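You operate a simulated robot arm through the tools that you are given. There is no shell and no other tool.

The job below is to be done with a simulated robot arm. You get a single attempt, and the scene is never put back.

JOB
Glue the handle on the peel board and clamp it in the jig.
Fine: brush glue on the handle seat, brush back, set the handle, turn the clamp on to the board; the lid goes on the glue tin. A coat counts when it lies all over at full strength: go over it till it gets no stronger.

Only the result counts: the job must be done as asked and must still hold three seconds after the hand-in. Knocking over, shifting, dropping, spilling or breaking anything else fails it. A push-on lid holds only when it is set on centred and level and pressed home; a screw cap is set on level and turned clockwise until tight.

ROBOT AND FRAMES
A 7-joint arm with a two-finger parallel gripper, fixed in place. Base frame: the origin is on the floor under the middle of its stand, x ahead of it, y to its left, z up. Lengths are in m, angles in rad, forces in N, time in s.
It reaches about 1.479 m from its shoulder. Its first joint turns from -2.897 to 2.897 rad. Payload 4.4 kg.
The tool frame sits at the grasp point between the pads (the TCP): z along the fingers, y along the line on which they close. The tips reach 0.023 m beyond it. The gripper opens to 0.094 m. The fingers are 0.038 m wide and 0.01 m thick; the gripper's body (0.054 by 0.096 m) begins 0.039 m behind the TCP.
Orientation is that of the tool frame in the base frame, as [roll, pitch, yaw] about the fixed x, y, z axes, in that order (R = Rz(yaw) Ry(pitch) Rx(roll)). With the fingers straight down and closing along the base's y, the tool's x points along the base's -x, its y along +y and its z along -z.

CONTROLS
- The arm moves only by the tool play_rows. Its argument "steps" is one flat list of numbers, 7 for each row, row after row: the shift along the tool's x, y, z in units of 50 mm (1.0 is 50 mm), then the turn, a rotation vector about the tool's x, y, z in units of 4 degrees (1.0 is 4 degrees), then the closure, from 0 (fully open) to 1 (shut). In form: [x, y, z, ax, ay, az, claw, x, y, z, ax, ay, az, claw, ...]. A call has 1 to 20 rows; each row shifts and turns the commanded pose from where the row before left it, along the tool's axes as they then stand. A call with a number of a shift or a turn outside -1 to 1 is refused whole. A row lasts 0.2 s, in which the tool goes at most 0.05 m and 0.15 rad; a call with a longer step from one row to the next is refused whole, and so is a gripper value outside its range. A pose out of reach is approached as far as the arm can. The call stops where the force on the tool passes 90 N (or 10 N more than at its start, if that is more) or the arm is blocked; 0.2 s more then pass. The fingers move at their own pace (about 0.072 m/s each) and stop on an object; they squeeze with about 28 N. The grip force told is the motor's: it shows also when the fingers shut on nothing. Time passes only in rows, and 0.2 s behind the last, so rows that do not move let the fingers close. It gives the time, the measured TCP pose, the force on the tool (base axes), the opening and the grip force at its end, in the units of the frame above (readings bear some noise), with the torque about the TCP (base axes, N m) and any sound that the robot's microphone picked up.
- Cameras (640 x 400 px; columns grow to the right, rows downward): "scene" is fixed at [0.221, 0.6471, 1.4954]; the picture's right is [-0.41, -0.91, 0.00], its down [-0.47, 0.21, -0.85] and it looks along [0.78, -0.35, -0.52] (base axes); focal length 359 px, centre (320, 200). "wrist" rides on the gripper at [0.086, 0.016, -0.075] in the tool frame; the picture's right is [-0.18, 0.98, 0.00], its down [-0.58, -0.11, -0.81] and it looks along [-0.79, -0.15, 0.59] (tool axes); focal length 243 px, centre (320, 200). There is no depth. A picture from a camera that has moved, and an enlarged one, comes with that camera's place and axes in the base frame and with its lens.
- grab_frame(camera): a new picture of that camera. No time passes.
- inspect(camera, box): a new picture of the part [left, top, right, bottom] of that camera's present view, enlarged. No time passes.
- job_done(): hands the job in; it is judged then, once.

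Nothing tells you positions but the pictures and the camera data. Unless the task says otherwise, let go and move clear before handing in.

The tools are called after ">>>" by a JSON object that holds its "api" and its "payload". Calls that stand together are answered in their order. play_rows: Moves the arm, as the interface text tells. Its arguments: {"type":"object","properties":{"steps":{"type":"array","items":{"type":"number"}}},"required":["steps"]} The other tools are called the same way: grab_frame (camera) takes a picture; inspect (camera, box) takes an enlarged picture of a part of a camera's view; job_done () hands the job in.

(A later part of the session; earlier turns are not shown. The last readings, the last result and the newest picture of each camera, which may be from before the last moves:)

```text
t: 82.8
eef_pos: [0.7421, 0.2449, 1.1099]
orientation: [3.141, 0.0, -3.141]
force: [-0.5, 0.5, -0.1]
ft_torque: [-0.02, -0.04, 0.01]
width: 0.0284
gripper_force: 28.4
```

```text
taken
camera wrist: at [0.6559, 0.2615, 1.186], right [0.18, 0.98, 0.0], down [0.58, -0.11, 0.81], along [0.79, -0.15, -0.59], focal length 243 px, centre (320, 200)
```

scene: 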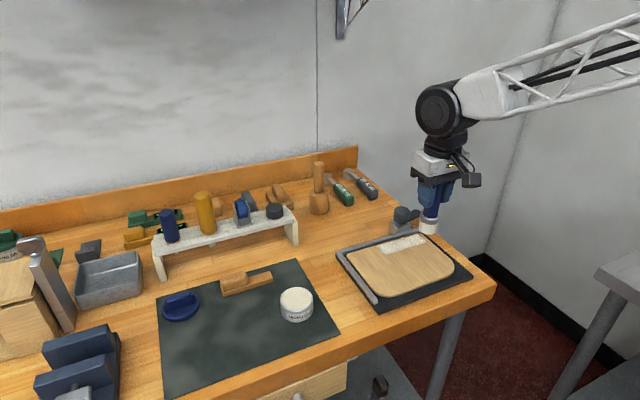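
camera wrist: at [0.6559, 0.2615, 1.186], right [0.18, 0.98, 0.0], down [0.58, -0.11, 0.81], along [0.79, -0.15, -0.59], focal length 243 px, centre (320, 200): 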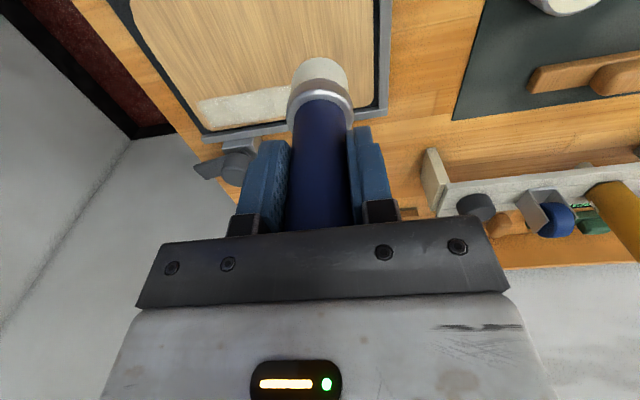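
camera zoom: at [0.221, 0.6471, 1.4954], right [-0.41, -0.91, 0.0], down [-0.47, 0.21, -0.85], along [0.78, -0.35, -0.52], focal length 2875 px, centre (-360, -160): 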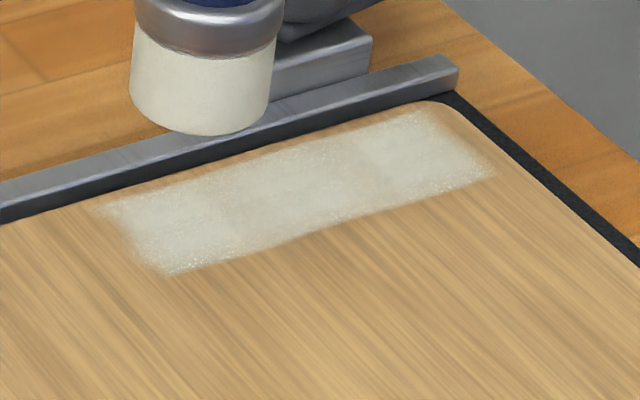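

The coat is even now. Taking the brush back to its spot on the mat at [0.7055, 0.5815].

>>> {"api": "play_rows", "payload": {"steps": [0.105, 0.962, 0, 0, 0, 0, 1, 0.105, 0.962, 0, 0, 0, 0, 1, 0.105, 0.962, 0, 0, 0, 0, 1, 0.105, 0.962, 0, 0, 0, 0, 1, 0.105, 0.962, 0, 0, 0, 0, 1, 0.105, 0.962, 0, 0, 0, 0, 1, 0.105, 0.962, 0, 0, 0, 0, 1, 0, 0, 0.8, 0, 0, 0, 1, 0, 0, 0.8, 0, 0, 0, 1, 0, 0, 0.6, 0, 0, 0, 1]}}

>>> {"api": "inspect", "payload": {"camera": "scene", "box": [190, 250, 310, 360]}}

>>> {"api": "grab_frame", "payload": {"camera": "wrist"}}

```text
t: 85.0
eef_pos: [0.7051, 0.5808, 1.0026]
orientation: [3.139, 0.003, 3.14]
force: [-0.2, -0.4, -0.9]
ft_torque: [0.01, 0.03, 0.01]
width: 0.0283
gripper_force: 28.0
```

```text
3.64 times, centred on (250, 305) of scene
camera zoom: at [0.221, 0.6471, 1.4954], right [-0.41, -0.91, 0.0], down [-0.47, 0.21, -0.85], along [0.78, -0.35, -0.52], focal length 1307 px, centre (574, -182)
```

zoom: 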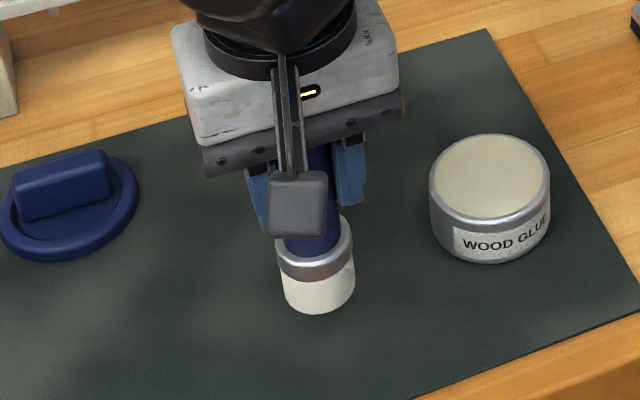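

```text
taken
camera wrist: at [0.6188, 0.5968, 1.079], right [0.18, 0.98, 0.0], down [0.58, -0.11, 0.81], along [0.79, -0.15, -0.59], focal length 243 px, centre (320, 200)
```

wrist: 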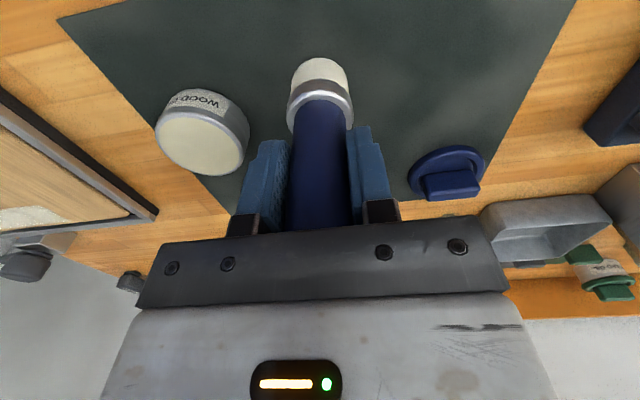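

>>> {"api": "play_rows", "payload": {"steps": [0, 0, 0.4, 0, 0, 0, 1, 0, 0, 0.12, 0, 0, 0, 1]}}

>>> {"api": "play_rows", "payload": {"steps": [0, 0, 0.06, 0, 0, 0, 1]}}

>>> {"api": "play_rows", "payload": {"steps": [0, 0, 0.04, 0, 0, 0, 1]}}

>>> {"api": "play_rows", "payload": {"steps": [0, 0, 0.03, 0, 0, 0, 1]}}

```text
t: 85.6
eef_pos: [0.7055, 0.5803, 0.9747]
orientation: [-3.139, 0.0, -3.141]
force: [0.4, 0.4, -0.6]
ft_torque: [0.02, 0.0, 0.0]
width: 0.0282
gripper_force: 27.9
```

```text
t: 86.0
eef_pos: [0.707, 0.5815, 0.9714]
orientation: [-3.14, 0.001, 3.141]
force: [0.2, 0.4, 0.0]
ft_torque: [0.02, -0.03, 0.01]
width: 0.028
gripper_force: 28.5
```

```text
t: 86.4
eef_pos: [0.7064, 0.5816, 0.9692]
orientation: [-3.14, 0.0, -3.141]
force: [-0.4, 0.1, -1.2]
ft_torque: [-0.03, 0.02, 0.02]
width: 0.0282
gripper_force: 27.9
```

```text
t: 86.8
eef_pos: [0.7063, 0.5818, 0.969]
orientation: [-3.14, 0.0, -3.141]
force: [0.4, -1.5, -0.1]
ft_torque: [-0.05, 0.01, -0.04]
width: 0.0285
gripper_force: 27.8
```

>>> {"api": "play_rows", "payload": {"steps": [0, 0, 0.03, 0, 0, 0, 1]}}

>>> {"api": "play_rows", "payload": {"steps": [0, 0, 0.02, 0, 0, 0, 1]}}

>>> {"api": "play_rows", "payload": {"steps": [0, 0, 0.02, 0, 0, 0, 1]}}

```text
t: 87.2
eef_pos: [0.7072, 0.5815, 0.9689]
orientation: [3.141, 0.002, 3.141]
force: [-10.5, -4.5, 17.2]
ft_torque: [-0.41, 0.62, -0.08]
width: 0.0283
gripper_force: 27.8
```

```text
t: 87.6
eef_pos: [0.7077, 0.5823, 0.9687]
orientation: [3.139, 0.002, 3.14]
force: [-9.1, -2.3, 29.0]
ft_torque: [-0.2, 0.4, -0.03]
width: 0.028
gripper_force: 28.3
```

```text
t: 88.0
eef_pos: [0.7084, 0.582, 0.9683]
orientation: [3.139, 0.003, 3.141]
force: [-5.5, -6.1, 43.0]
ft_torque: [-0.36, -0.08, -0.01]
width: 0.0283
gripper_force: 27.6
```

Brush is firmly on the mat. Easing the pressure off, then opening slowly.

>>> {"api": "play_rows", "payload": {"steps": [0, 0, -0.05, 0, 0, 0, 1]}}

>>> {"api": "play_rows", "payload": {"steps": [0, 0, -0.01, 0, 0, 0, 0.6, 0, 0, 0, 0, 0, 0, 0.5, 0, 0, 0, 0, 0, 0, 0.2, 0, 0, 0, 0, 0, 0, 0, 0, 0, 0, 0, 0, 0, 0]}}

>>> {"api": "grab_frame", "payload": {"camera": "wrist"}}

>>> {"api": "inspect", "payload": {"camera": "scene", "box": [190, 250, 310, 360]}}

```text
t: 88.4
eef_pos: [0.708, 0.5821, 0.9682]
orientation: [-3.141, 0.001, 3.141]
force: [3.0, 0.4, 31.3]
ft_torque: [0.03, -0.68, 0.01]
width: 0.0281
gripper_force: 28.1
```

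```text
t: 89.6
eef_pos: [0.7079, 0.5814, 0.9683]
orientation: [-3.142, 0.0, 3.141]
force: [-1.5, -0.7, 17.7]
ft_torque: [0.02, -0.05, 0.01]
width: 0.0943
gripper_force: 0.0
```

```text
taken
camera wrist: at [0.6204, 0.5982, 1.0444], right [0.18, 0.98, 0.0], down [0.58, -0.11, 0.81], along [0.79, -0.15, -0.59], focal length 243 px, centre (320, 200)
```

wrist: 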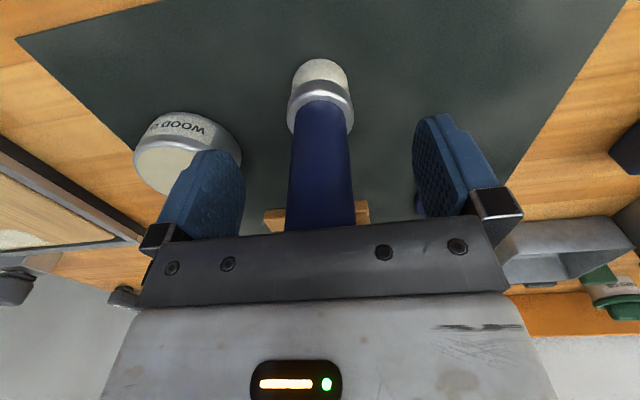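

```text
3.64 times, centred on (250, 305) of scene
camera zoom: at [0.221, 0.6471, 1.4954], right [-0.41, -0.91, 0.0], down [-0.47, 0.21, -0.85], along [0.78, -0.35, -0.52], focal length 1307 px, centre (574, -182)
```

zoom: 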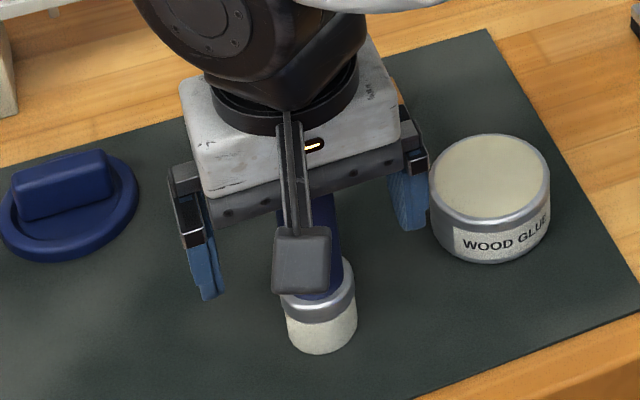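

The palm was touching the brush top; the brush stands upright. Rising straight up, clear of it.

>>> {"api": "play_rows", "payload": {"steps": [0, 0, -0.1, 0, 0, 0, 0, 0, 0, -0.3, 0, 0, 0, 0, 0, 0, -0.8, 0, 0, 0, 0, 0, 0, -0.8, 0, 0, 0, 0, 0, 0, -0.8, 0, 0, 0, 0]}}

>>> {"api": "grab_frame", "payload": {"camera": "wrist"}}

>>> {"api": "inspect", "payload": {"camera": "scene", "box": [150, 250, 350, 375]}}

```text
t: 90.8
eef_pos: [0.7083, 0.5832, 1.1094]
orientation: [-3.14, -0.001, -3.142]
force: [1.2, 0.0, -0.5]
ft_torque: [0.01, 0.02, 0.0]
width: 0.0937
gripper_force: 0.0
```

```text
taken
camera wrist: at [0.622, 0.5992, 1.1851], right [0.18, 0.98, 0.0], down [0.58, -0.11, 0.81], along [0.79, -0.15, -0.59], focal length 243 px, centre (320, 200)
```

wrist: 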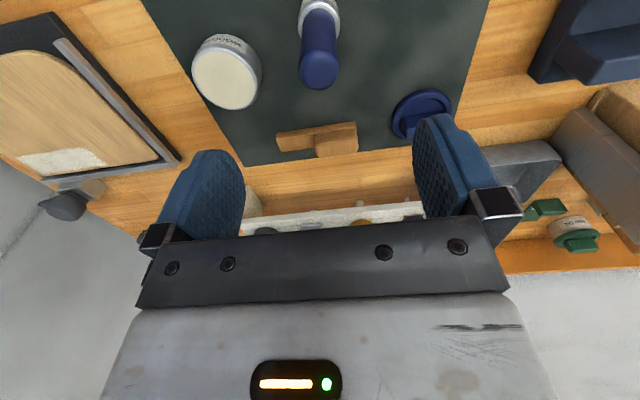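

```text
3.20 times, centred on (250, 312) of scene
camera zoom: at [0.221, 0.6471, 1.4954], right [-0.41, -0.91, 0.0], down [-0.47, 0.21, -0.85], along [0.78, -0.35, -0.52], focal length 1150 px, centre (544, -160)
```

zoom: 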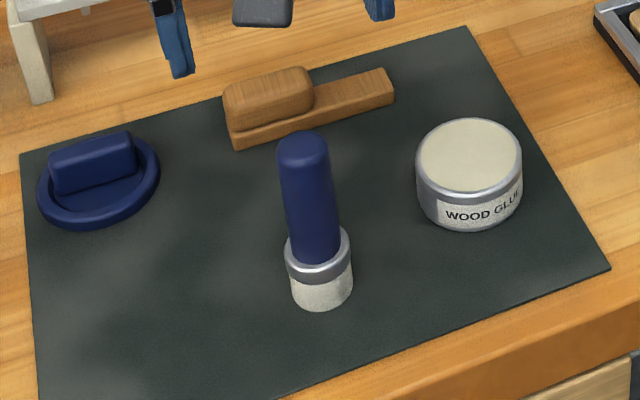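

The brush is back upright within ~3 mm of its spot. Now I rotate the gripper 90° so it can close across the handle's grip block (which lies along y).

>>> {"api": "play_rows", "payload": {"steps": [0, 0, 0, 0, 0, 1, 0, 0, 0, 0, 0, 0, 1, 0, 0, 0, 0, 0, 0, 1, 0, 0, 0, 0, 0, 0, 1, 0, 0, 0, 0, 0, 0, 1, 0, 0, 0, 0, 0, 0, 1, 0, 0, 0, 0, 0, 0, 1, 0, 0, 0, 0, 0, 0, 1, 0, 0, 0, 0, 0, 0, 1, 0, 0, 0, 0, 0, 0, 1, 0, 0, 0, 0, 0, 0, 1, 0, 0, 0, 0, 0, 0, 1, 0, 0, 0, 0, 0, 0, 1, 0, 0, 0, 0, 0, 0, 1, 0, 0, 0, 0, 0, 0, 1, 0, 0, 0, 0, 0, 0, 1, 0, 0, 0, 0, 0, 0, 1, 0, 0, 0, 0, 0, 0, 1, 0, 0, 0, 0, 0, 0, 1, 0, 0, 0, 0, 0, 0, 1, 0]}}

>>> {"api": "play_rows", "payload": {"steps": [0, 0, 0, 0, 0, 1, 0, 0, 0, 0, 0, 0, 1, 0, 0, 0, 0, 0, 0, 0.5, 0]}}

>>> {"api": "grab_frame", "payload": {"camera": "wrist"}}

```text
t: 95.0
eef_pos: [0.7067, 0.5836, 1.1086]
orientation: [-3.141, -0.001, 1.744]
force: [0.1, 0.5, 0.1]
ft_torque: [-0.01, 0.0, 0.01]
width: 0.094
gripper_force: 0.0
```

```text
t: 95.8
eef_pos: [0.7067, 0.5833, 1.1088]
orientation: [-3.141, 0.0, 1.572]
force: [-1.4, 0.2, -0.7]
ft_torque: [0.04, 0.02, -0.01]
width: 0.0941
gripper_force: 0.0
```

```text
taken
camera wrist: at [0.7234, 0.6685, 1.1847], right [0.98, -0.18, 0.0], down [-0.11, -0.58, 0.81], along [-0.15, -0.79, -0.59], focal length 243 px, centre (320, 200)
```

wrist: 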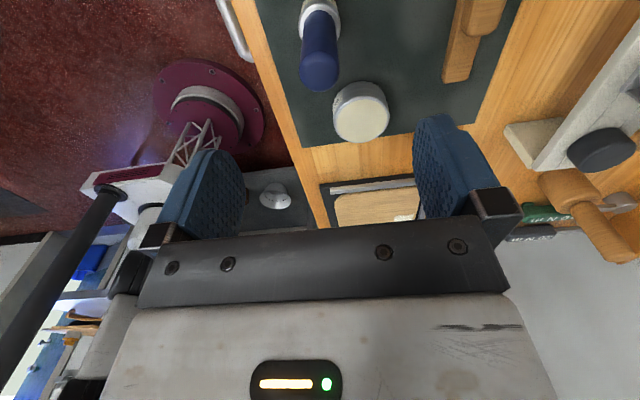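

Tool x now points along base +y and tool y along +x. Moving over the grip block at about [0.860, 0.583].

>>> {"api": "play_rows", "payload": {"steps": [0, 0.77, 0, 0, 0, 0, 0, 0, 0.77, 0, 0, 0, 0, 0, 0, 0.77, 0, 0, 0, 0, 0, 0, 0.77, 0, 0, 0, 0, 0, 0, 0, 0.8, 0, 0, 0, 0]}}

>>> {"api": "grab_frame", "payload": {"camera": "wrist"}}

>>> {"api": "inspect", "payload": {"camera": "wrist", "box": [240, 0, 420, 120]}}

```text
t: 97.0
eef_pos: [0.8617, 0.5808, 1.0685]
orientation: [3.14, 0.0, 1.571]
force: [-0.7, 0.4, -0.1]
ft_torque: [0.0, 0.0, 0.0]
width: 0.0942
gripper_force: 0.0
```

```text
taken
camera wrist: at [0.878, 0.668, 1.1454], right [0.98, -0.18, 0.0], down [-0.11, -0.58, 0.81], along [-0.15, -0.79, -0.59], focal length 243 px, centre (320, 200)
```

wrist: 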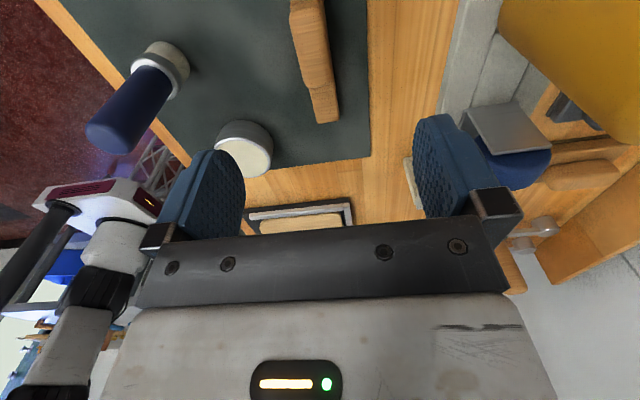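

```text
3.33 times, centred on (330, 60) of wrist
camera zoom: at [0.878, 0.668, 1.1454], right [0.98, -0.18, 0.0], down [-0.11, -0.58, 0.81], along [-0.15, -0.79, -0.59], focal length 809 px, centre (287, 667)
```

zoom: 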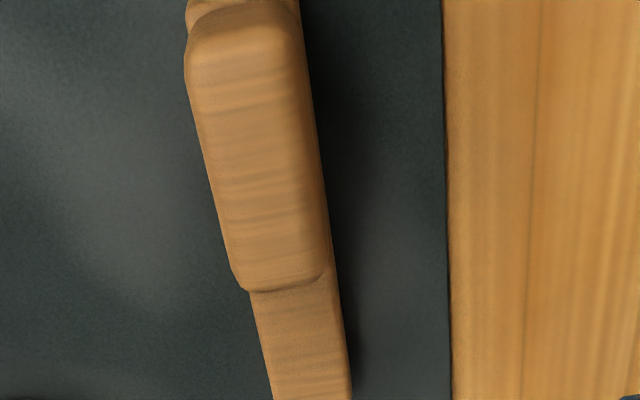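

>>> {"api": "play_rows", "payload": {"steps": [0, -0.09, 0.9, 0, 0, 0, 0, 0, 0, 0.9, 0, 0, 0, 0, 0, 0, 0.8, 0, 0, 0, 0]}}

>>> {"api": "grab_frame", "payload": {"camera": "wrist"}}

>>> {"api": "inspect", "payload": {"camera": "scene", "box": [190, 220, 310, 310]}}

```text
t: 97.8
eef_pos: [0.8569, 0.5836, 0.9388]
orientation: [3.14, -0.003, 1.57]
force: [0.0, 0.2, 1.8]
ft_torque: [0.0, -0.02, 0.01]
width: 0.0938
gripper_force: 0.1
```

```text
taken
camera wrist: at [0.8727, 0.6703, 1.0148], right [0.98, -0.18, 0.0], down [-0.11, -0.58, 0.81], along [-0.15, -0.79, -0.59], focal length 243 px, centre (320, 200)
```

wrist: 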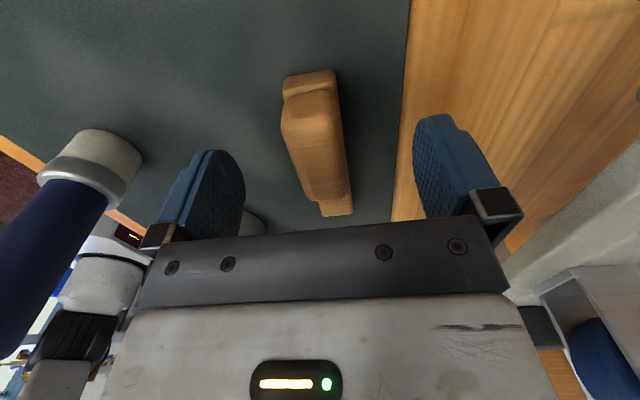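

```text
4.44 times, centred on (250, 265) of scene
camera zoom: at [0.221, 0.6471, 1.4954], right [-0.41, -0.91, 0.0], down [-0.47, 0.21, -0.85], along [0.78, -0.35, -0.52], focal length 1597 px, centre (631, -89)
```

zoom: 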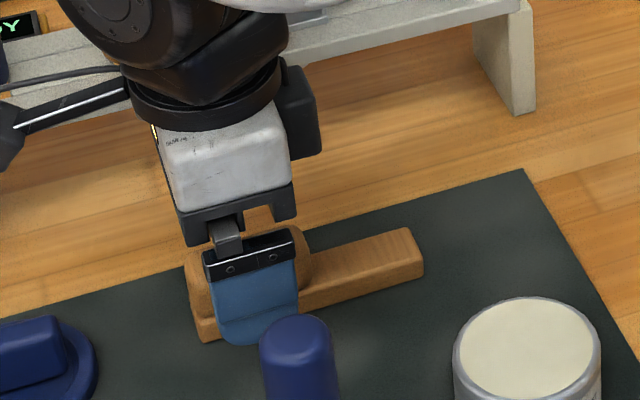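

Well centred on the block. Lowering the last bit so the fingertips sit just above the strip, then closing.

>>> {"api": "play_rows", "payload": {"steps": [0, 0, 0.3, 0, 0, 0, 0, 0, 0, 0.16, 0, 0, 0, 0, 0, 0, 0, 0, 0, 0, 0, 0, 0, 0, 0, 0, 0, 0.5, 0, 0, 0, 0, 0, 0, 1, 0, 0, 0, 0, 0, 0, 1, 0, 0, 0, 0, 0, 0, 1]}}

>>> {"api": "grab_frame", "payload": {"camera": "wrist"}}

>>> {"api": "inspect", "payload": {"camera": "scene", "box": [190, 220, 310, 310]}}

```text
t: 99.4
eef_pos: [0.8557, 0.5825, 0.9148]
orientation: [3.141, 0.0, 1.57]
force: [-0.2, 0.3, 0.3]
ft_torque: [-0.02, 0.0, -0.04]
width: 0.0274
gripper_force: 28.3
```

```text
taken
camera wrist: at [0.872, 0.6692, 0.9915], right [0.98, -0.18, 0.0], down [-0.11, -0.58, 0.81], along [-0.15, -0.79, -0.59], focal length 243 px, centre (320, 200)
```

wrist: 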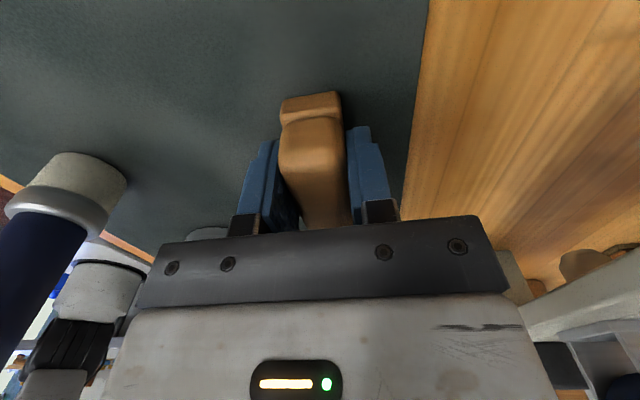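

```text
4.44 times, centred on (250, 265) of scene
camera zoom: at [0.221, 0.6471, 1.4954], right [-0.41, -0.91, 0.0], down [-0.47, 0.21, -0.85], along [0.78, -0.35, -0.52], focal length 1597 px, centre (631, -89)
```

zoom: 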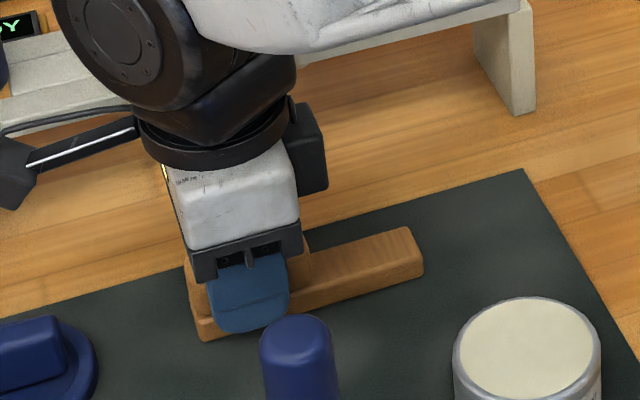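

The block is gripped (0.0274 m wide). I'm zooming in to measure where the strip's end sits relative to the TCP.

>>> {"api": "inspect", "payload": {"camera": "wrist", "box": [250, 70, 380, 150]}}

>>> {"api": "play_rows", "payload": {"steps": [0, 0, -0.2, 0, 0, 0, 1, 0, 0, -0.6, 0, 0, 0, 1, 0, 0, -0.8, 0, 0, 0, 1, 0, 0, -0.8, 0, 0, 0, 1]}}

>>> {"api": "grab_frame", "payload": {"camera": "wrist"}}

>>> {"api": "inspect", "payload": {"camera": "scene", "box": [170, 160, 320, 310]}}

```text
4.92 times, centred on (315, 110) of wrist
camera zoom: at [0.872, 0.6692, 0.9915], right [0.98, -0.18, 0.0], down [-0.11, -0.58, 0.81], along [-0.15, -0.79, -0.59], focal length 1194 px, centre (345, 643)
```

zoom: 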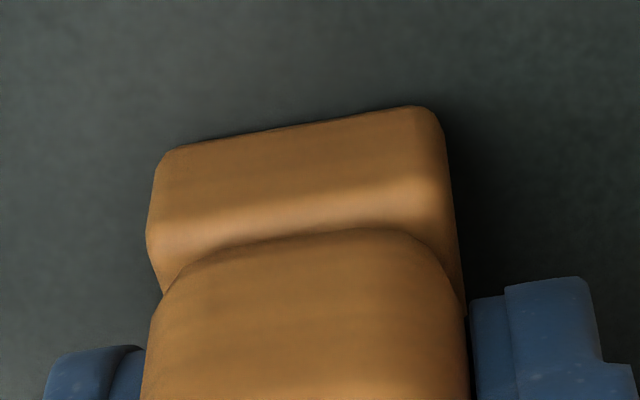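

```text
t: 100.4
eef_pos: [0.8564, 0.5815, 1.0354]
orientation: [3.141, 0.001, 1.57]
force: [0.1, 0.5, -0.7]
ft_torque: [0.02, 0.0, 0.0]
width: 0.0279
gripper_force: 27.5
```

```text
taken
camera wrist: at [0.8729, 0.6688, 1.1114], right [0.98, -0.18, 0.0], down [-0.11, -0.58, 0.81], along [-0.15, -0.79, -0.59], focal length 243 px, centre (320, 200)
```

wrist: 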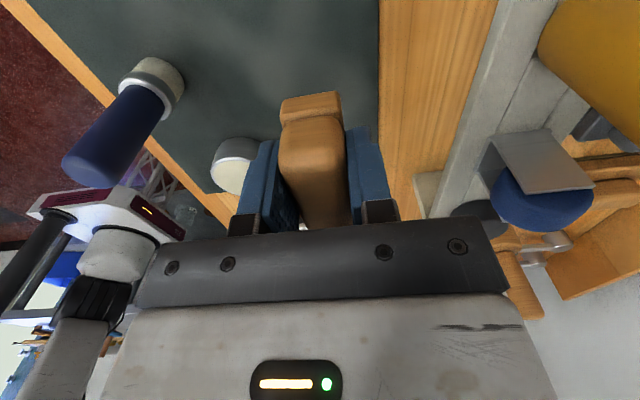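

```text
2.67 times, centred on (245, 235) of scene
camera zoom: at [0.221, 0.6471, 1.4954], right [-0.41, -0.91, 0.0], down [-0.47, 0.21, -0.85], along [0.78, -0.35, -0.52], focal length 958 px, centre (520, 107)
```

zoom: 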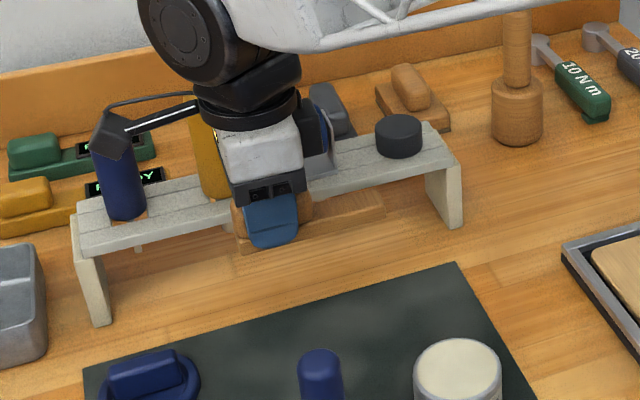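

The handle is up and level. Cross-checking views, the mat is at z≈0.885, the strip's centre is ~0.035 behind (−y of) the TCP. Carrying it over to the seat, staying ~0.1 m above the board.

>>> {"api": "play_rows", "payload": {"steps": [-0.901, -0.089, 0, 0, 0, 0, 1, -0.901, -0.089, 0, 0, 0, 0, 1, -0.901, -0.089, 0, 0, 0, 0, 1, -0.901, -0.089, 0, 0, 0, 0, 1, -0.901, -0.089, 0, 0, 0, 0, 1, -0.901, -0.089, 0, 0, 0, 0, 1, -0.901, -0.089, 0, 0, 0, 0, 1, -0.901, -0.089, 0, 0, 0, 0, 1, -0.901, -0.089, 0, 0, 0, 0, 1]}}

>>> {"api": "grab_frame", "payload": {"camera": "wrist"}}

>>> {"api": "inspect", "payload": {"camera": "scene", "box": [340, 180, 460, 280]}}

```text
t: 102.4
eef_pos: [0.8177, 0.1748, 1.0355]
orientation: [3.14, 0.0, 1.571]
force: [0.1, -0.4, -0.3]
ft_torque: [0.02, 0.0, 0.02]
width: 0.0276
gripper_force: 28.3
```

```text
taken
camera wrist: at [0.8343, 0.2624, 1.1118], right [0.98, -0.18, 0.0], down [-0.11, -0.58, 0.81], along [-0.15, -0.79, -0.59], focal length 243 px, centre (320, 200)
```

wrist: 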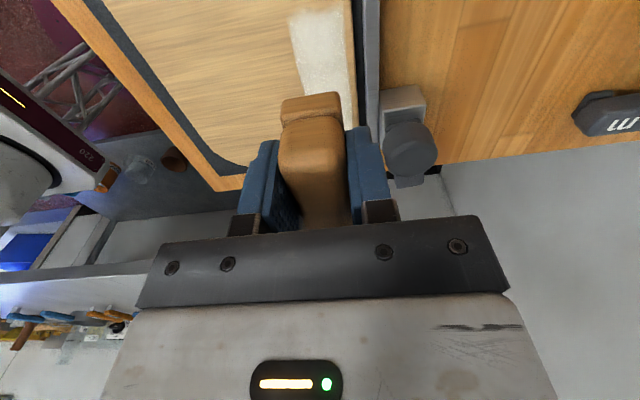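

```text
4.00 times, centred on (400, 230) of scene
camera zoom: at [0.221, 0.6471, 1.4954], right [-0.41, -0.91, 0.0], down [-0.47, 0.21, -0.85], along [0.78, -0.35, -0.52], focal length 1438 px, centre (0, 80)
```

zoom: 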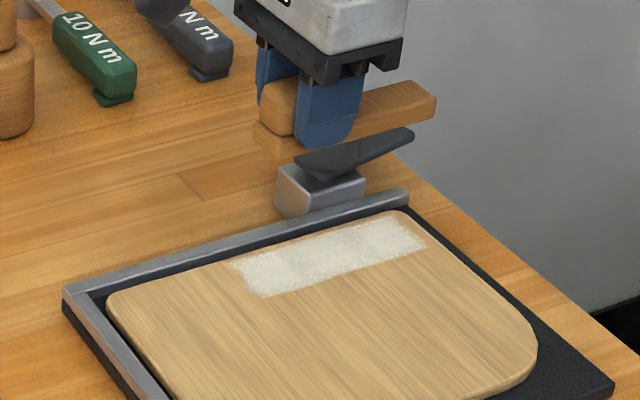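

>>> {"api": "inspect", "payload": {"camera": "wrist", "box": [260, 0, 400, 100]}}

>>> {"api": "inspect", "payload": {"camera": "wrist", "box": [340, 70, 460, 200]}}

```text
4.00 times, centred on (330, 50) of wrist
camera zoom: at [0.8343, 0.2624, 1.1118], right [0.98, -0.18, 0.0], down [-0.11, -0.58, 0.81], along [-0.15, -0.79, -0.59], focal length 970 px, centre (280, 800)
```

zoom: 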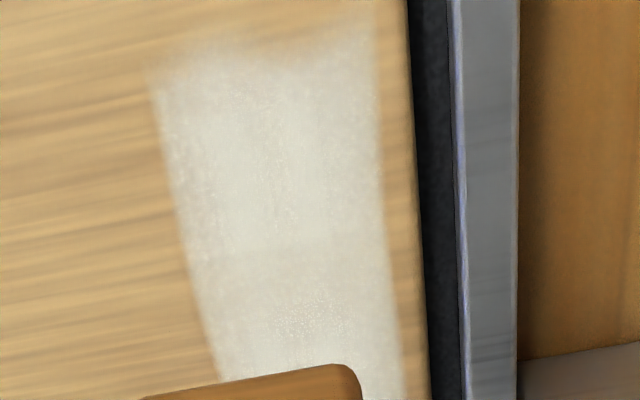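

```text
3.08 times, centred on (400, 135) of wrist
camera zoom: at [0.8343, 0.2624, 1.1118], right [0.98, -0.18, 0.0], down [-0.11, -0.58, 0.81], along [-0.15, -0.79, -0.59], focal length 746 px, centre (74, 400)
```

zoom: 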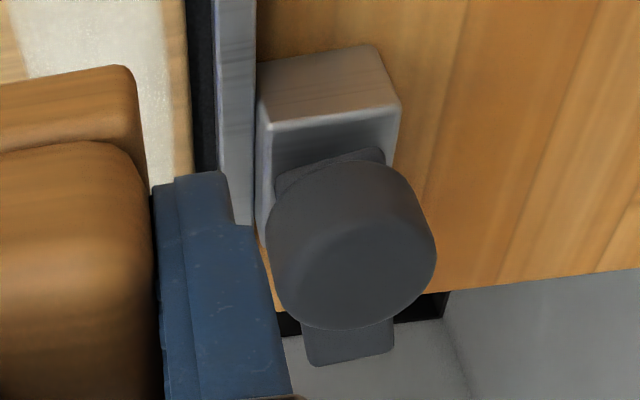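

Seat x-centre is ≈0.819 from this near-overhead view. Lowering to just above the seat, then comparing the strip outline with the coat.

>>> {"api": "play_rows", "payload": {"steps": [0, 0.036, 0.8, 0, 0, 0, 1, 0, 0, 0.7, 0, 0, 0, 1]}}

>>> {"api": "inspect", "payload": {"camera": "scene", "box": [360, 200, 450, 270]}}

>>> {"api": "grab_frame", "payload": {"camera": "wrist"}}

>>> {"api": "inspect", "payload": {"camera": "wrist", "box": [250, 30, 390, 130]}}

```text
t: 103.0
eef_pos: [0.8188, 0.1763, 0.9607]
orientation: [3.14, 0.0, 1.57]
force: [-0.2, 0.4, 0.2]
ft_torque: [-0.01, 0.01, 0.02]
width: 0.0277
gripper_force: 28.3
```

```text
5.71 times, centred on (405, 235) of scene
camera zoom: at [0.221, 0.6471, 1.4954], right [-0.41, -0.91, 0.0], down [-0.47, 0.21, -0.85], along [0.78, -0.35, -0.52], focal length 2054 px, centre (-166, 0)
```

zoom: 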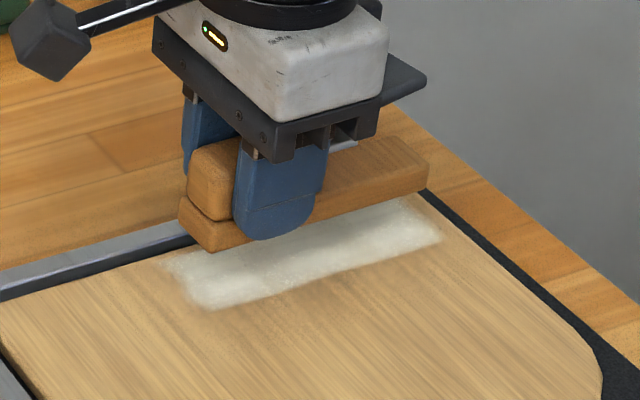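

```text
taken
camera wrist: at [0.8358, 0.2626, 1.0367], right [0.98, -0.18, 0.0], down [-0.11, -0.58, 0.81], along [-0.15, -0.79, -0.59], focal length 243 px, centre (320, 200)
```

wrist: 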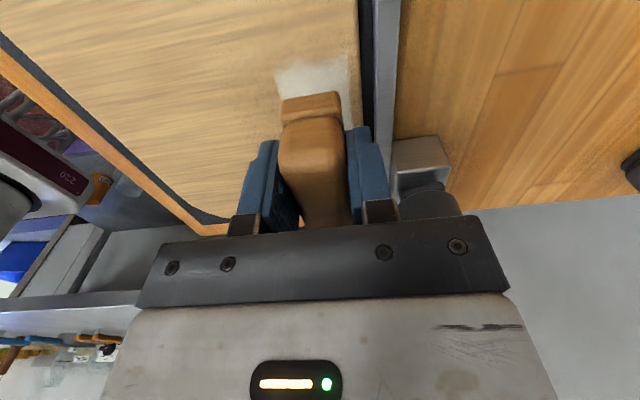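

```text
4.00 times, centred on (320, 80) of wrist
camera zoom: at [0.8358, 0.2626, 1.0367], right [0.98, -0.18, 0.0], down [-0.11, -0.58, 0.81], along [-0.15, -0.79, -0.59], focal length 970 px, centre (320, 680)
```

zoom: 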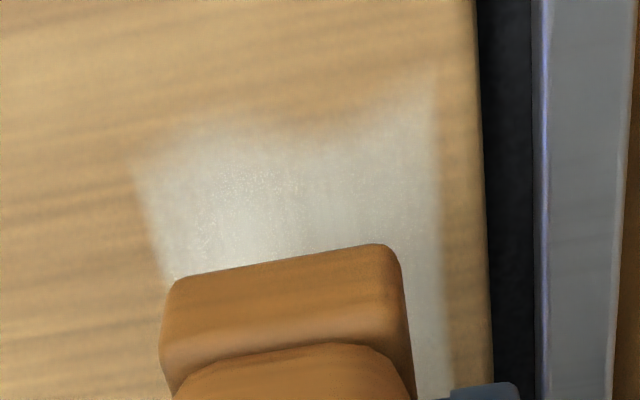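

The strip is aligned in x and parallel to the coat. Lowering further so the comparison with the coat edges becomes direct.

>>> {"api": "play_rows", "payload": {"steps": [0, 0, 0.2, 0, 0, 0, 1, 0, 0, 0.16, 0, 0, 0, 1]}}

>>> {"api": "inspect", "payload": {"camera": "scene", "box": [360, 210, 450, 270]}}

>>> {"api": "inspect", "payload": {"camera": "wrist", "box": [250, 50, 390, 150]}}

```text
t: 103.6
eef_pos: [0.8177, 0.1753, 0.942]
orientation: [-3.142, 0.0, 1.571]
force: [-0.5, 0.3, -0.7]
ft_torque: [0.01, -0.02, 0.01]
width: 0.0277
gripper_force: 27.9
```

```text
6.67 times, centred on (405, 240) of scene
camera zoom: at [0.221, 0.6471, 1.4954], right [-0.41, -0.91, 0.0], down [-0.47, 0.21, -0.85], along [0.78, -0.35, -0.52], focal length 2396 px, centre (-247, -67)
```

zoom: 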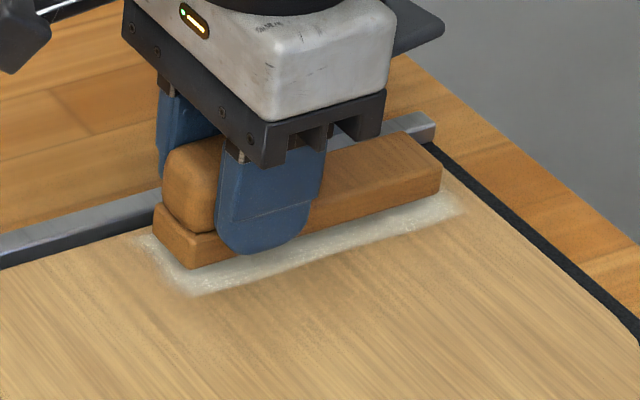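

```text
4.00 times, centred on (320, 100) of wrist
camera zoom: at [0.8344, 0.2627, 1.018], right [0.98, -0.18, 0.0], down [-0.11, -0.58, 0.81], along [-0.15, -0.79, -0.59], focal length 970 px, centre (320, 600)
```

zoom: 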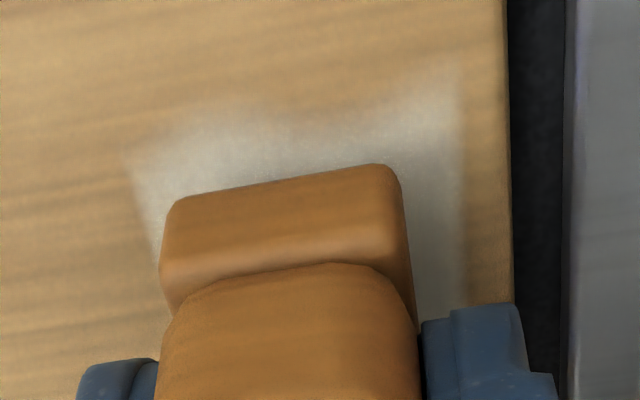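

>>> {"api": "play_rows", "payload": {"steps": [-0.05, 0.02, 0.06, 0, 0, 0, 1, 0, 0, 0.04, 0, 0, 0, 1]}}

>>> {"api": "inspect", "payload": {"camera": "scene", "box": [360, 210, 450, 270]}}

>>> {"api": "inspect", "payload": {"camera": "wrist", "box": [250, 50, 390, 150]}}

```text
t: 104.2
eef_pos: [0.8176, 0.174, 0.9374]
orientation: [3.141, 0.001, 1.57]
force: [-0.1, 0.4, -0.3]
ft_torque: [0.03, -0.03, -0.06]
width: 0.0276
gripper_force: 28.1
```

```text
6.67 times, centred on (405, 240) of scene
camera zoom: at [0.221, 0.6471, 1.4954], right [-0.41, -0.91, 0.0], down [-0.47, 0.21, -0.85], along [0.78, -0.35, -0.52], focal length 2396 px, centre (-247, -67)
```

zoom: 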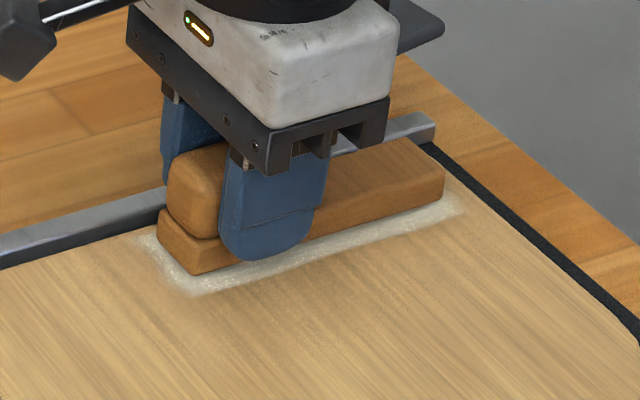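

```text
4.00 times, centred on (320, 100) of wrist
camera zoom: at [0.8351, 0.2599, 1.0135], right [0.98, -0.18, 0.0], down [-0.11, -0.58, 0.81], along [-0.15, -0.79, -0.59], focal length 970 px, centre (320, 600)
```

zoom: 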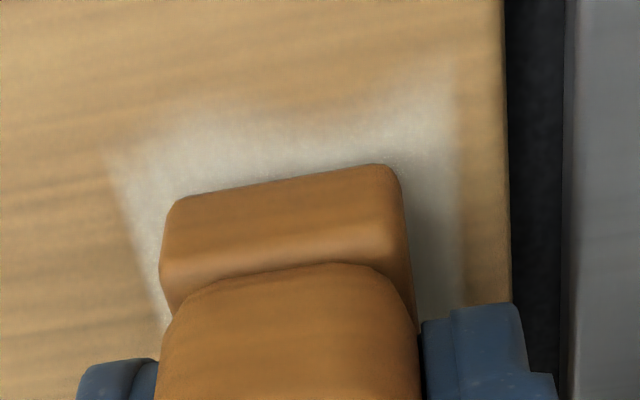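

>>> {"api": "play_rows", "payload": {"steps": [0, 0, 0.04, 0, 0, 0, 1]}}

>>> {"api": "play_rows", "payload": {"steps": [0, 0, 0.03, 0, 0, 0, 1]}}

>>> {"api": "inspect", "payload": {"camera": "scene", "box": [360, 210, 450, 270]}}

>>> {"api": "inspect", "payload": {"camera": "wrist", "box": [250, 50, 390, 150]}}

```text
t: 104.6
eef_pos: [0.8187, 0.1749, 0.9357]
orientation: [-3.142, 0.0, 1.571]
force: [0.1, -0.6, -0.1]
ft_torque: [-0.01, 0.0, 0.02]
width: 0.0276
gripper_force: 27.5
```

```text
t: 105.0
eef_pos: [0.8191, 0.1744, 0.935]
orientation: [3.14, 0.0, 1.572]
force: [-3.2, -0.3, 7.3]
ft_torque: [-0.31, 0.15, -0.08]
width: 0.0276
gripper_force: 28.5
```

```text
6.67 times, centred on (405, 240) of scene
camera zoom: at [0.221, 0.6471, 1.4954], right [-0.41, -0.91, 0.0], down [-0.47, 0.21, -0.85], along [0.78, -0.35, -0.52], focal length 2396 px, centre (-247, -67)
```

zoom: 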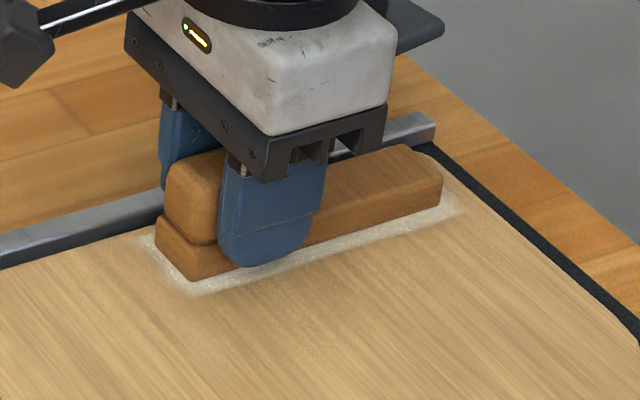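

```text
4.00 times, centred on (320, 100) of wrist
camera zoom: at [0.8354, 0.2602, 1.0104], right [0.98, -0.18, 0.0], down [-0.11, -0.58, 0.81], along [-0.15, -0.79, -0.59], focal length 970 px, centre (320, 600)
```

zoom: 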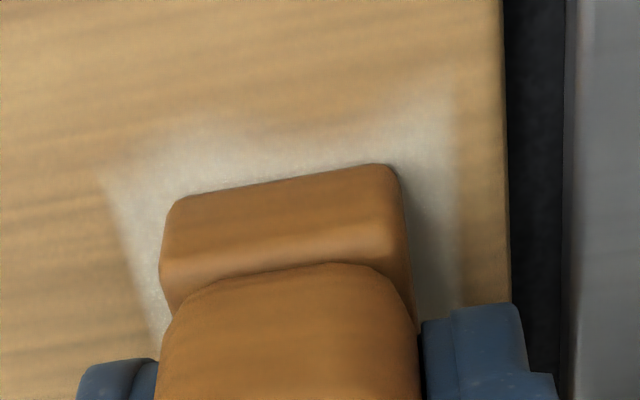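

The handle is touching down, centred on the coat within ~2 mm all round. A slight further press, then releasing with a partial opening.

>>> {"api": "play_rows", "payload": {"steps": [0, 0, 0.02, 0, 0, 0, 1, 0, 0, 0, 0, 0, 0, 1, 0, 0, 0, 0, 0, 0, 1]}}

>>> {"api": "play_rows", "payload": {"steps": [0, 0, -0.02, 0, 0, 0, 1, 0, 0, 0, 0, 0, 0, 0.6, 0, 0, 0, 0, 0, 0, 0.4, 0, 0, 0, 0, 0, 0, 0.4, 0, 0, 0, 0, 0, 0, 0.4]}}

>>> {"api": "inspect", "payload": {"camera": "wrist", "box": [220, 50, 420, 200]}}

>>> {"api": "inspect", "payload": {"camera": "scene", "box": [360, 210, 450, 270]}}

```text
t: 105.8
eef_pos: [0.8194, 0.1745, 0.9347]
orientation: [3.14, 0.0, 1.568]
force: [-2.6, 1.2, 25.4]
ft_torque: [-0.14, 0.11, -0.1]
width: 0.0276
gripper_force: 27.5
```

```text
t: 107.0
eef_pos: [0.82, 0.1739, 0.933]
orientation: [3.141, -0.001, 1.57]
force: [0.4, -0.8, 0.4]
ft_torque: [0.02, -0.01, 0.0]
width: 0.0565
gripper_force: 0.1
```

```text
2.67 times, centred on (320, 125) of wrist
camera zoom: at [0.8357, 0.2604, 1.0099], right [0.98, -0.18, 0.0], down [-0.11, -0.58, 0.81], along [-0.15, -0.79, -0.59], focal length 647 px, centre (320, 400)
```

zoom: 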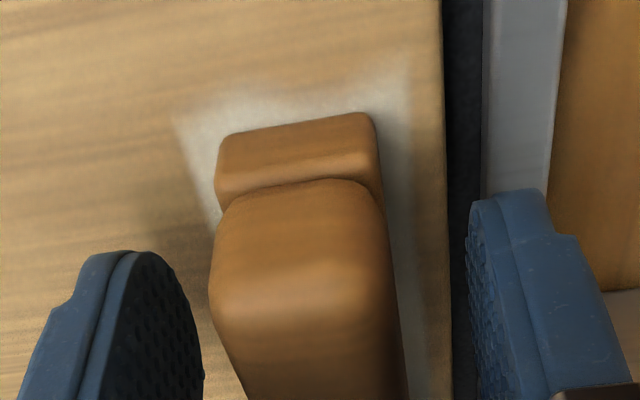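

```text
6.67 times, centred on (405, 240) of scene
camera zoom: at [0.221, 0.6471, 1.4954], right [-0.41, -0.91, 0.0], down [-0.47, 0.21, -0.85], along [0.78, -0.35, -0.52], focal length 2396 px, centre (-247, -67)
```

zoom: 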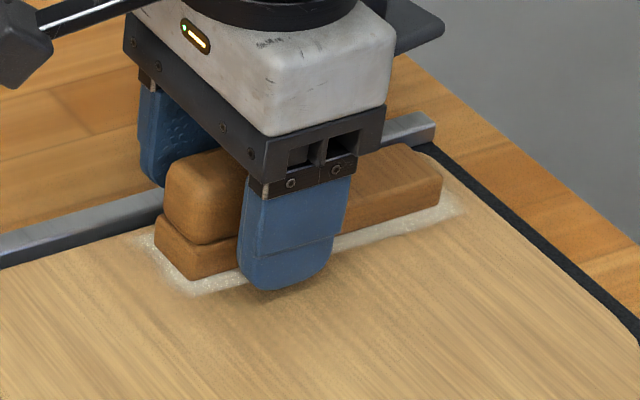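

Handle released and sitting flat on the coat. Rising straight up and checking it.

>>> {"api": "play_rows", "payload": {"steps": [0, 0, -0.2, 0, 0, 0, 0.4, 0, 0, -0.6, 0, 0, 0, 0.4, 0, 0, -0.9, 0, 0, 0, 0.4, 0.6, 0, -0.7, 0, 0, 0, 0.4, 0.9, 0, 0, 0, 0, 0, 0.2]}}

>>> {"api": "inspect", "payload": {"camera": "scene", "box": [350, 190, 450, 265]}}

>>> {"api": "grab_frame", "payload": {"camera": "wrist"}}

>>> {"api": "inspect", "payload": {"camera": "wrist", "box": [240, 60, 430, 240]}}

```text
t: 108.2
eef_pos: [0.8187, 0.2492, 1.0558]
orientation: [-3.142, 0.001, 1.572]
force: [-0.6, 0.7, 0.2]
ft_torque: [-0.02, -0.03, 0.02]
width: 0.075
gripper_force: 0.0
```

```text
5.33 times, centred on (400, 228) of scene
camera zoom: at [0.221, 0.6471, 1.4954], right [-0.41, -0.91, 0.0], down [-0.47, 0.21, -0.85], along [0.78, -0.35, -0.52], focal length 1917 px, centre (-107, 53)
```

zoom: 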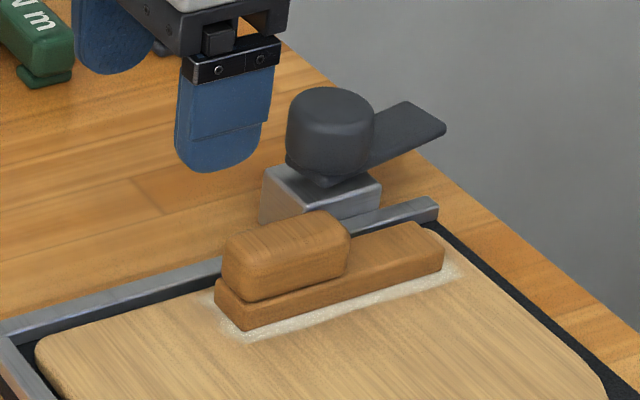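

```text
taken
camera wrist: at [0.8361, 0.3347, 1.1319], right [0.98, -0.18, 0.0], down [-0.11, -0.58, 0.81], along [-0.15, -0.79, -0.59], focal length 243 px, centre (320, 200)
```

wrist: 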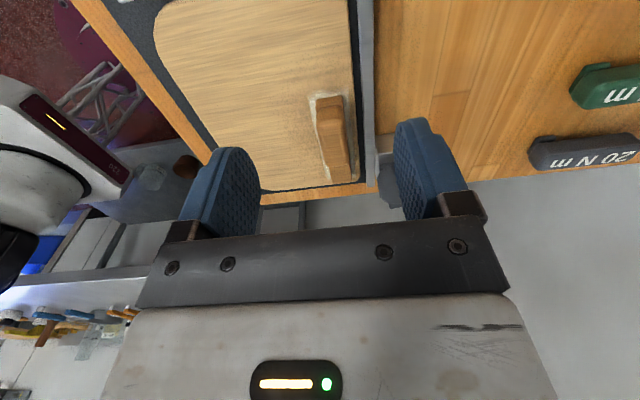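

```text
2.22 times, centred on (335, 150) of wrist
camera zoom: at [0.8361, 0.3347, 1.1319], right [0.98, -0.18, 0.0], down [-0.11, -0.58, 0.81], along [-0.15, -0.79, -0.59], focal length 539 px, centre (287, 311)
```

zoom: 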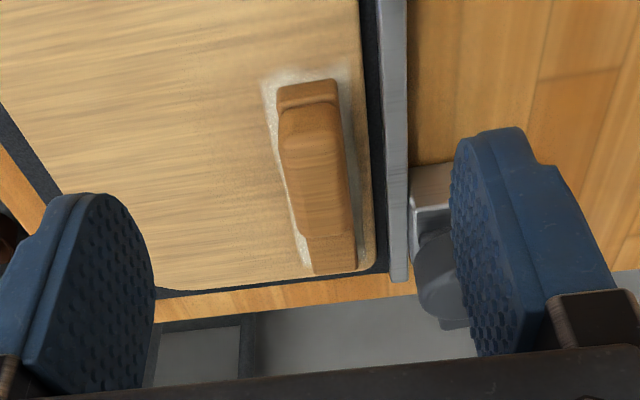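

The handle is seated well. Next is the clamp: its arm currently points along −y and must turn ~95° clockwise (seen from above) onto the board. First I rotate the wrist back so I have turning range.

>>> {"api": "play_rows", "payload": {"steps": [0, 0, -0.6, 0, 0, -1, 0, 0, 0, -0.3, 0, 0, -1, 0, 0, 0, 0, 0, 0, -1, 0, 0, 0, 0, 0, 0, -1, 0, 0, 0, 0, 0, 0, -1, 0, 0, 0, 0, 0, 0, -1, 0, 0, 0, 0, 0, 0, -1, 0, 0, 0, 0, 0, 0, -1, 0, 0, 0, 0, 0, 0, -1, 0, 0, 0, 0, 0, 0, -1, 0, 0, 0, 0, 0, 0, -1, 0, 0, 0, 0, 0, 0, -1, 0, 0, 0, 0, 0, 0, -1, 0, 0, 0, 0, 0, 0, -1, 0, 0, 0, 0, 0, 0, -1, 0, 0, 0, 0, 0, 0, -1, 0, 0, 0, 0, 0, 0, -1, 0, 0, 0, 0, 0, 0, -1, 0, 0, 0, 0, 0, 0, -1, 0, 0, 0, 0, 0, 0, -1, 0]}}

>>> {"api": "play_rows", "payload": {"steps": [0, 0, 0, 0, 0, -1, 0, 0, 0, 0, 0, 0, -1, 0, 0, 0, 0, 0, 0, -0.5, 0]}}

>>> {"api": "grab_frame", "payload": {"camera": "wrist"}}

```text
t: 112.4
eef_pos: [0.8195, 0.249, 1.0991]
orientation: [-3.141, 0.0, 2.968]
force: [-0.4, -0.2, 0.6]
ft_torque: [-0.03, -0.03, -0.02]
width: 0.0938
gripper_force: 0.0
```

```text
t: 113.2
eef_pos: [0.8186, 0.2494, 1.0993]
orientation: [-3.141, -0.001, -3.139]
force: [-0.7, 0.3, -0.8]
ft_torque: [-0.01, -0.01, 0.0]
width: 0.0939
gripper_force: 0.1
```

```text
taken
camera wrist: at [0.7324, 0.2643, 1.1752], right [0.18, 0.98, 0.0], down [0.58, -0.11, 0.81], along [0.79, -0.15, -0.59], focal length 243 px, centre (320, 200)
```

wrist: 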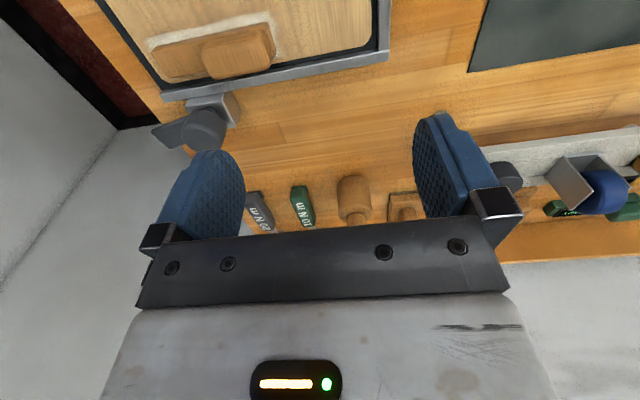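

>>> {"api": "inspect", "payload": {"camera": "wrist", "box": [130, 70, 270, 160]}}

>>> {"api": "inspect", "payload": {"camera": "wrist", "box": [140, 0, 300, 100]}}

```text
4.44 times, centred on (200, 115) of wrist
camera zoom: at [0.7324, 0.2643, 1.1752], right [0.18, 0.98, 0.0], down [0.58, -0.11, 0.81], along [0.79, -0.15, -0.59], focal length 1078 px, centre (853, 578)
```

zoom: 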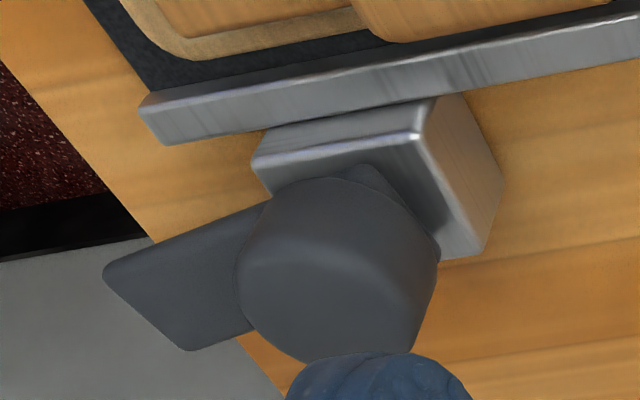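

```text
4.00 times, centred on (220, 50) of wrist
camera zoom: at [0.7324, 0.2643, 1.1752], right [0.18, 0.98, 0.0], down [0.58, -0.11, 0.81], along [0.79, -0.15, -0.59], focal length 970 px, centre (720, 800)
```

zoom: 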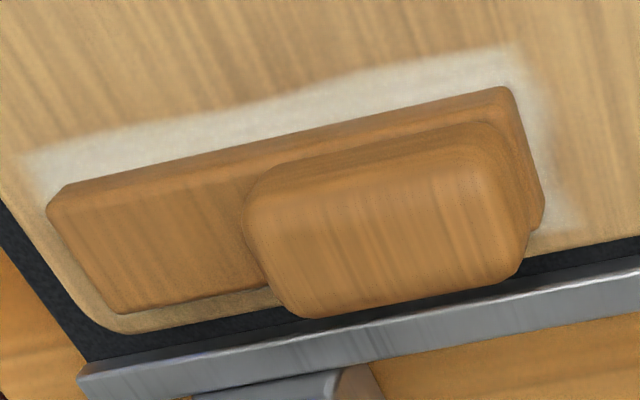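

The handle sits within ~1.5 mm of the coat's centre. The knob is at about [0.880, 0.107]. Moving above it.

>>> {"api": "play_rows", "payload": {"steps": [-0.307, -0.707, 0, 0, 0, 0, 0, -0.307, -0.707, 0, 0, 0, 0, 0, -0.307, -0.707, 0, 0, 0, 0, 0, -0.307, -0.707, 0, 0, 0, 0, 0, 0, 0, 0.8, 0, 0, 0, 0]}}

>>> {"api": "grab_frame", "payload": {"camera": "wrist"}}

>>> {"api": "inspect", "payload": {"camera": "wrist", "box": [230, 60, 430, 200]}}

>>> {"api": "inspect", "payload": {"camera": "scene", "box": [350, 160, 460, 260]}}

```text
t: 114.4
eef_pos: [0.8798, 0.1067, 1.0601]
orientation: [3.141, 0.0, -3.141]
force: [0.2, 0.1, 0.4]
ft_torque: [-0.01, -0.02, 0.02]
width: 0.094
gripper_force: 0.0
```

```text
taken
camera wrist: at [0.7928, 0.1228, 1.1355], right [0.18, 0.98, 0.0], down [0.58, -0.11, 0.81], along [0.79, -0.15, -0.59], focal length 243 px, centre (320, 200)
```

wrist: 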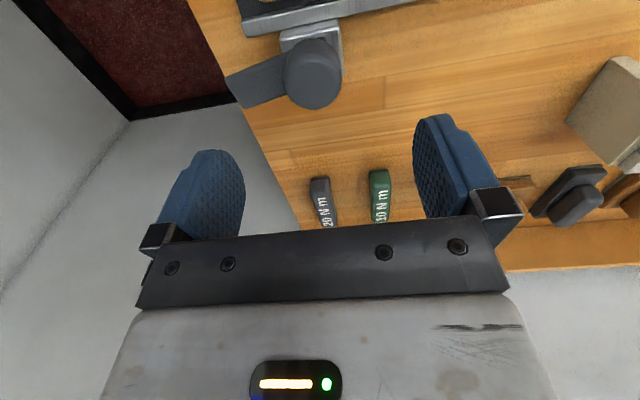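

```text
2.86 times, centred on (330, 130) of wrist
camera zoom: at [0.7928, 0.1228, 1.1355], right [0.18, 0.98, 0.0], down [0.58, -0.11, 0.81], along [0.79, -0.15, -0.59], focal length 693 px, centre (291, 400)
```

zoom: 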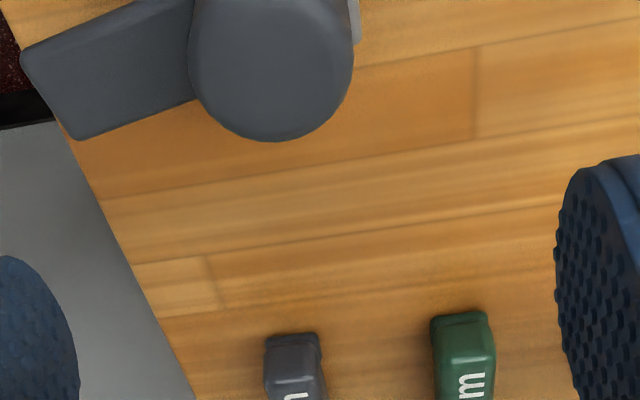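

```text
4.00 times, centred on (405, 210) of scene
camera zoom: at [0.221, 0.6471, 1.4954], right [-0.41, -0.91, 0.0], down [-0.47, 0.21, -0.85], along [0.78, -0.35, -0.52], focal length 1438 px, centre (-20, 160)
```

zoom: 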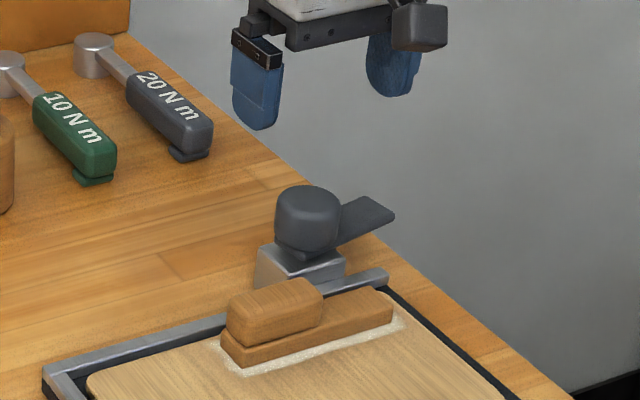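

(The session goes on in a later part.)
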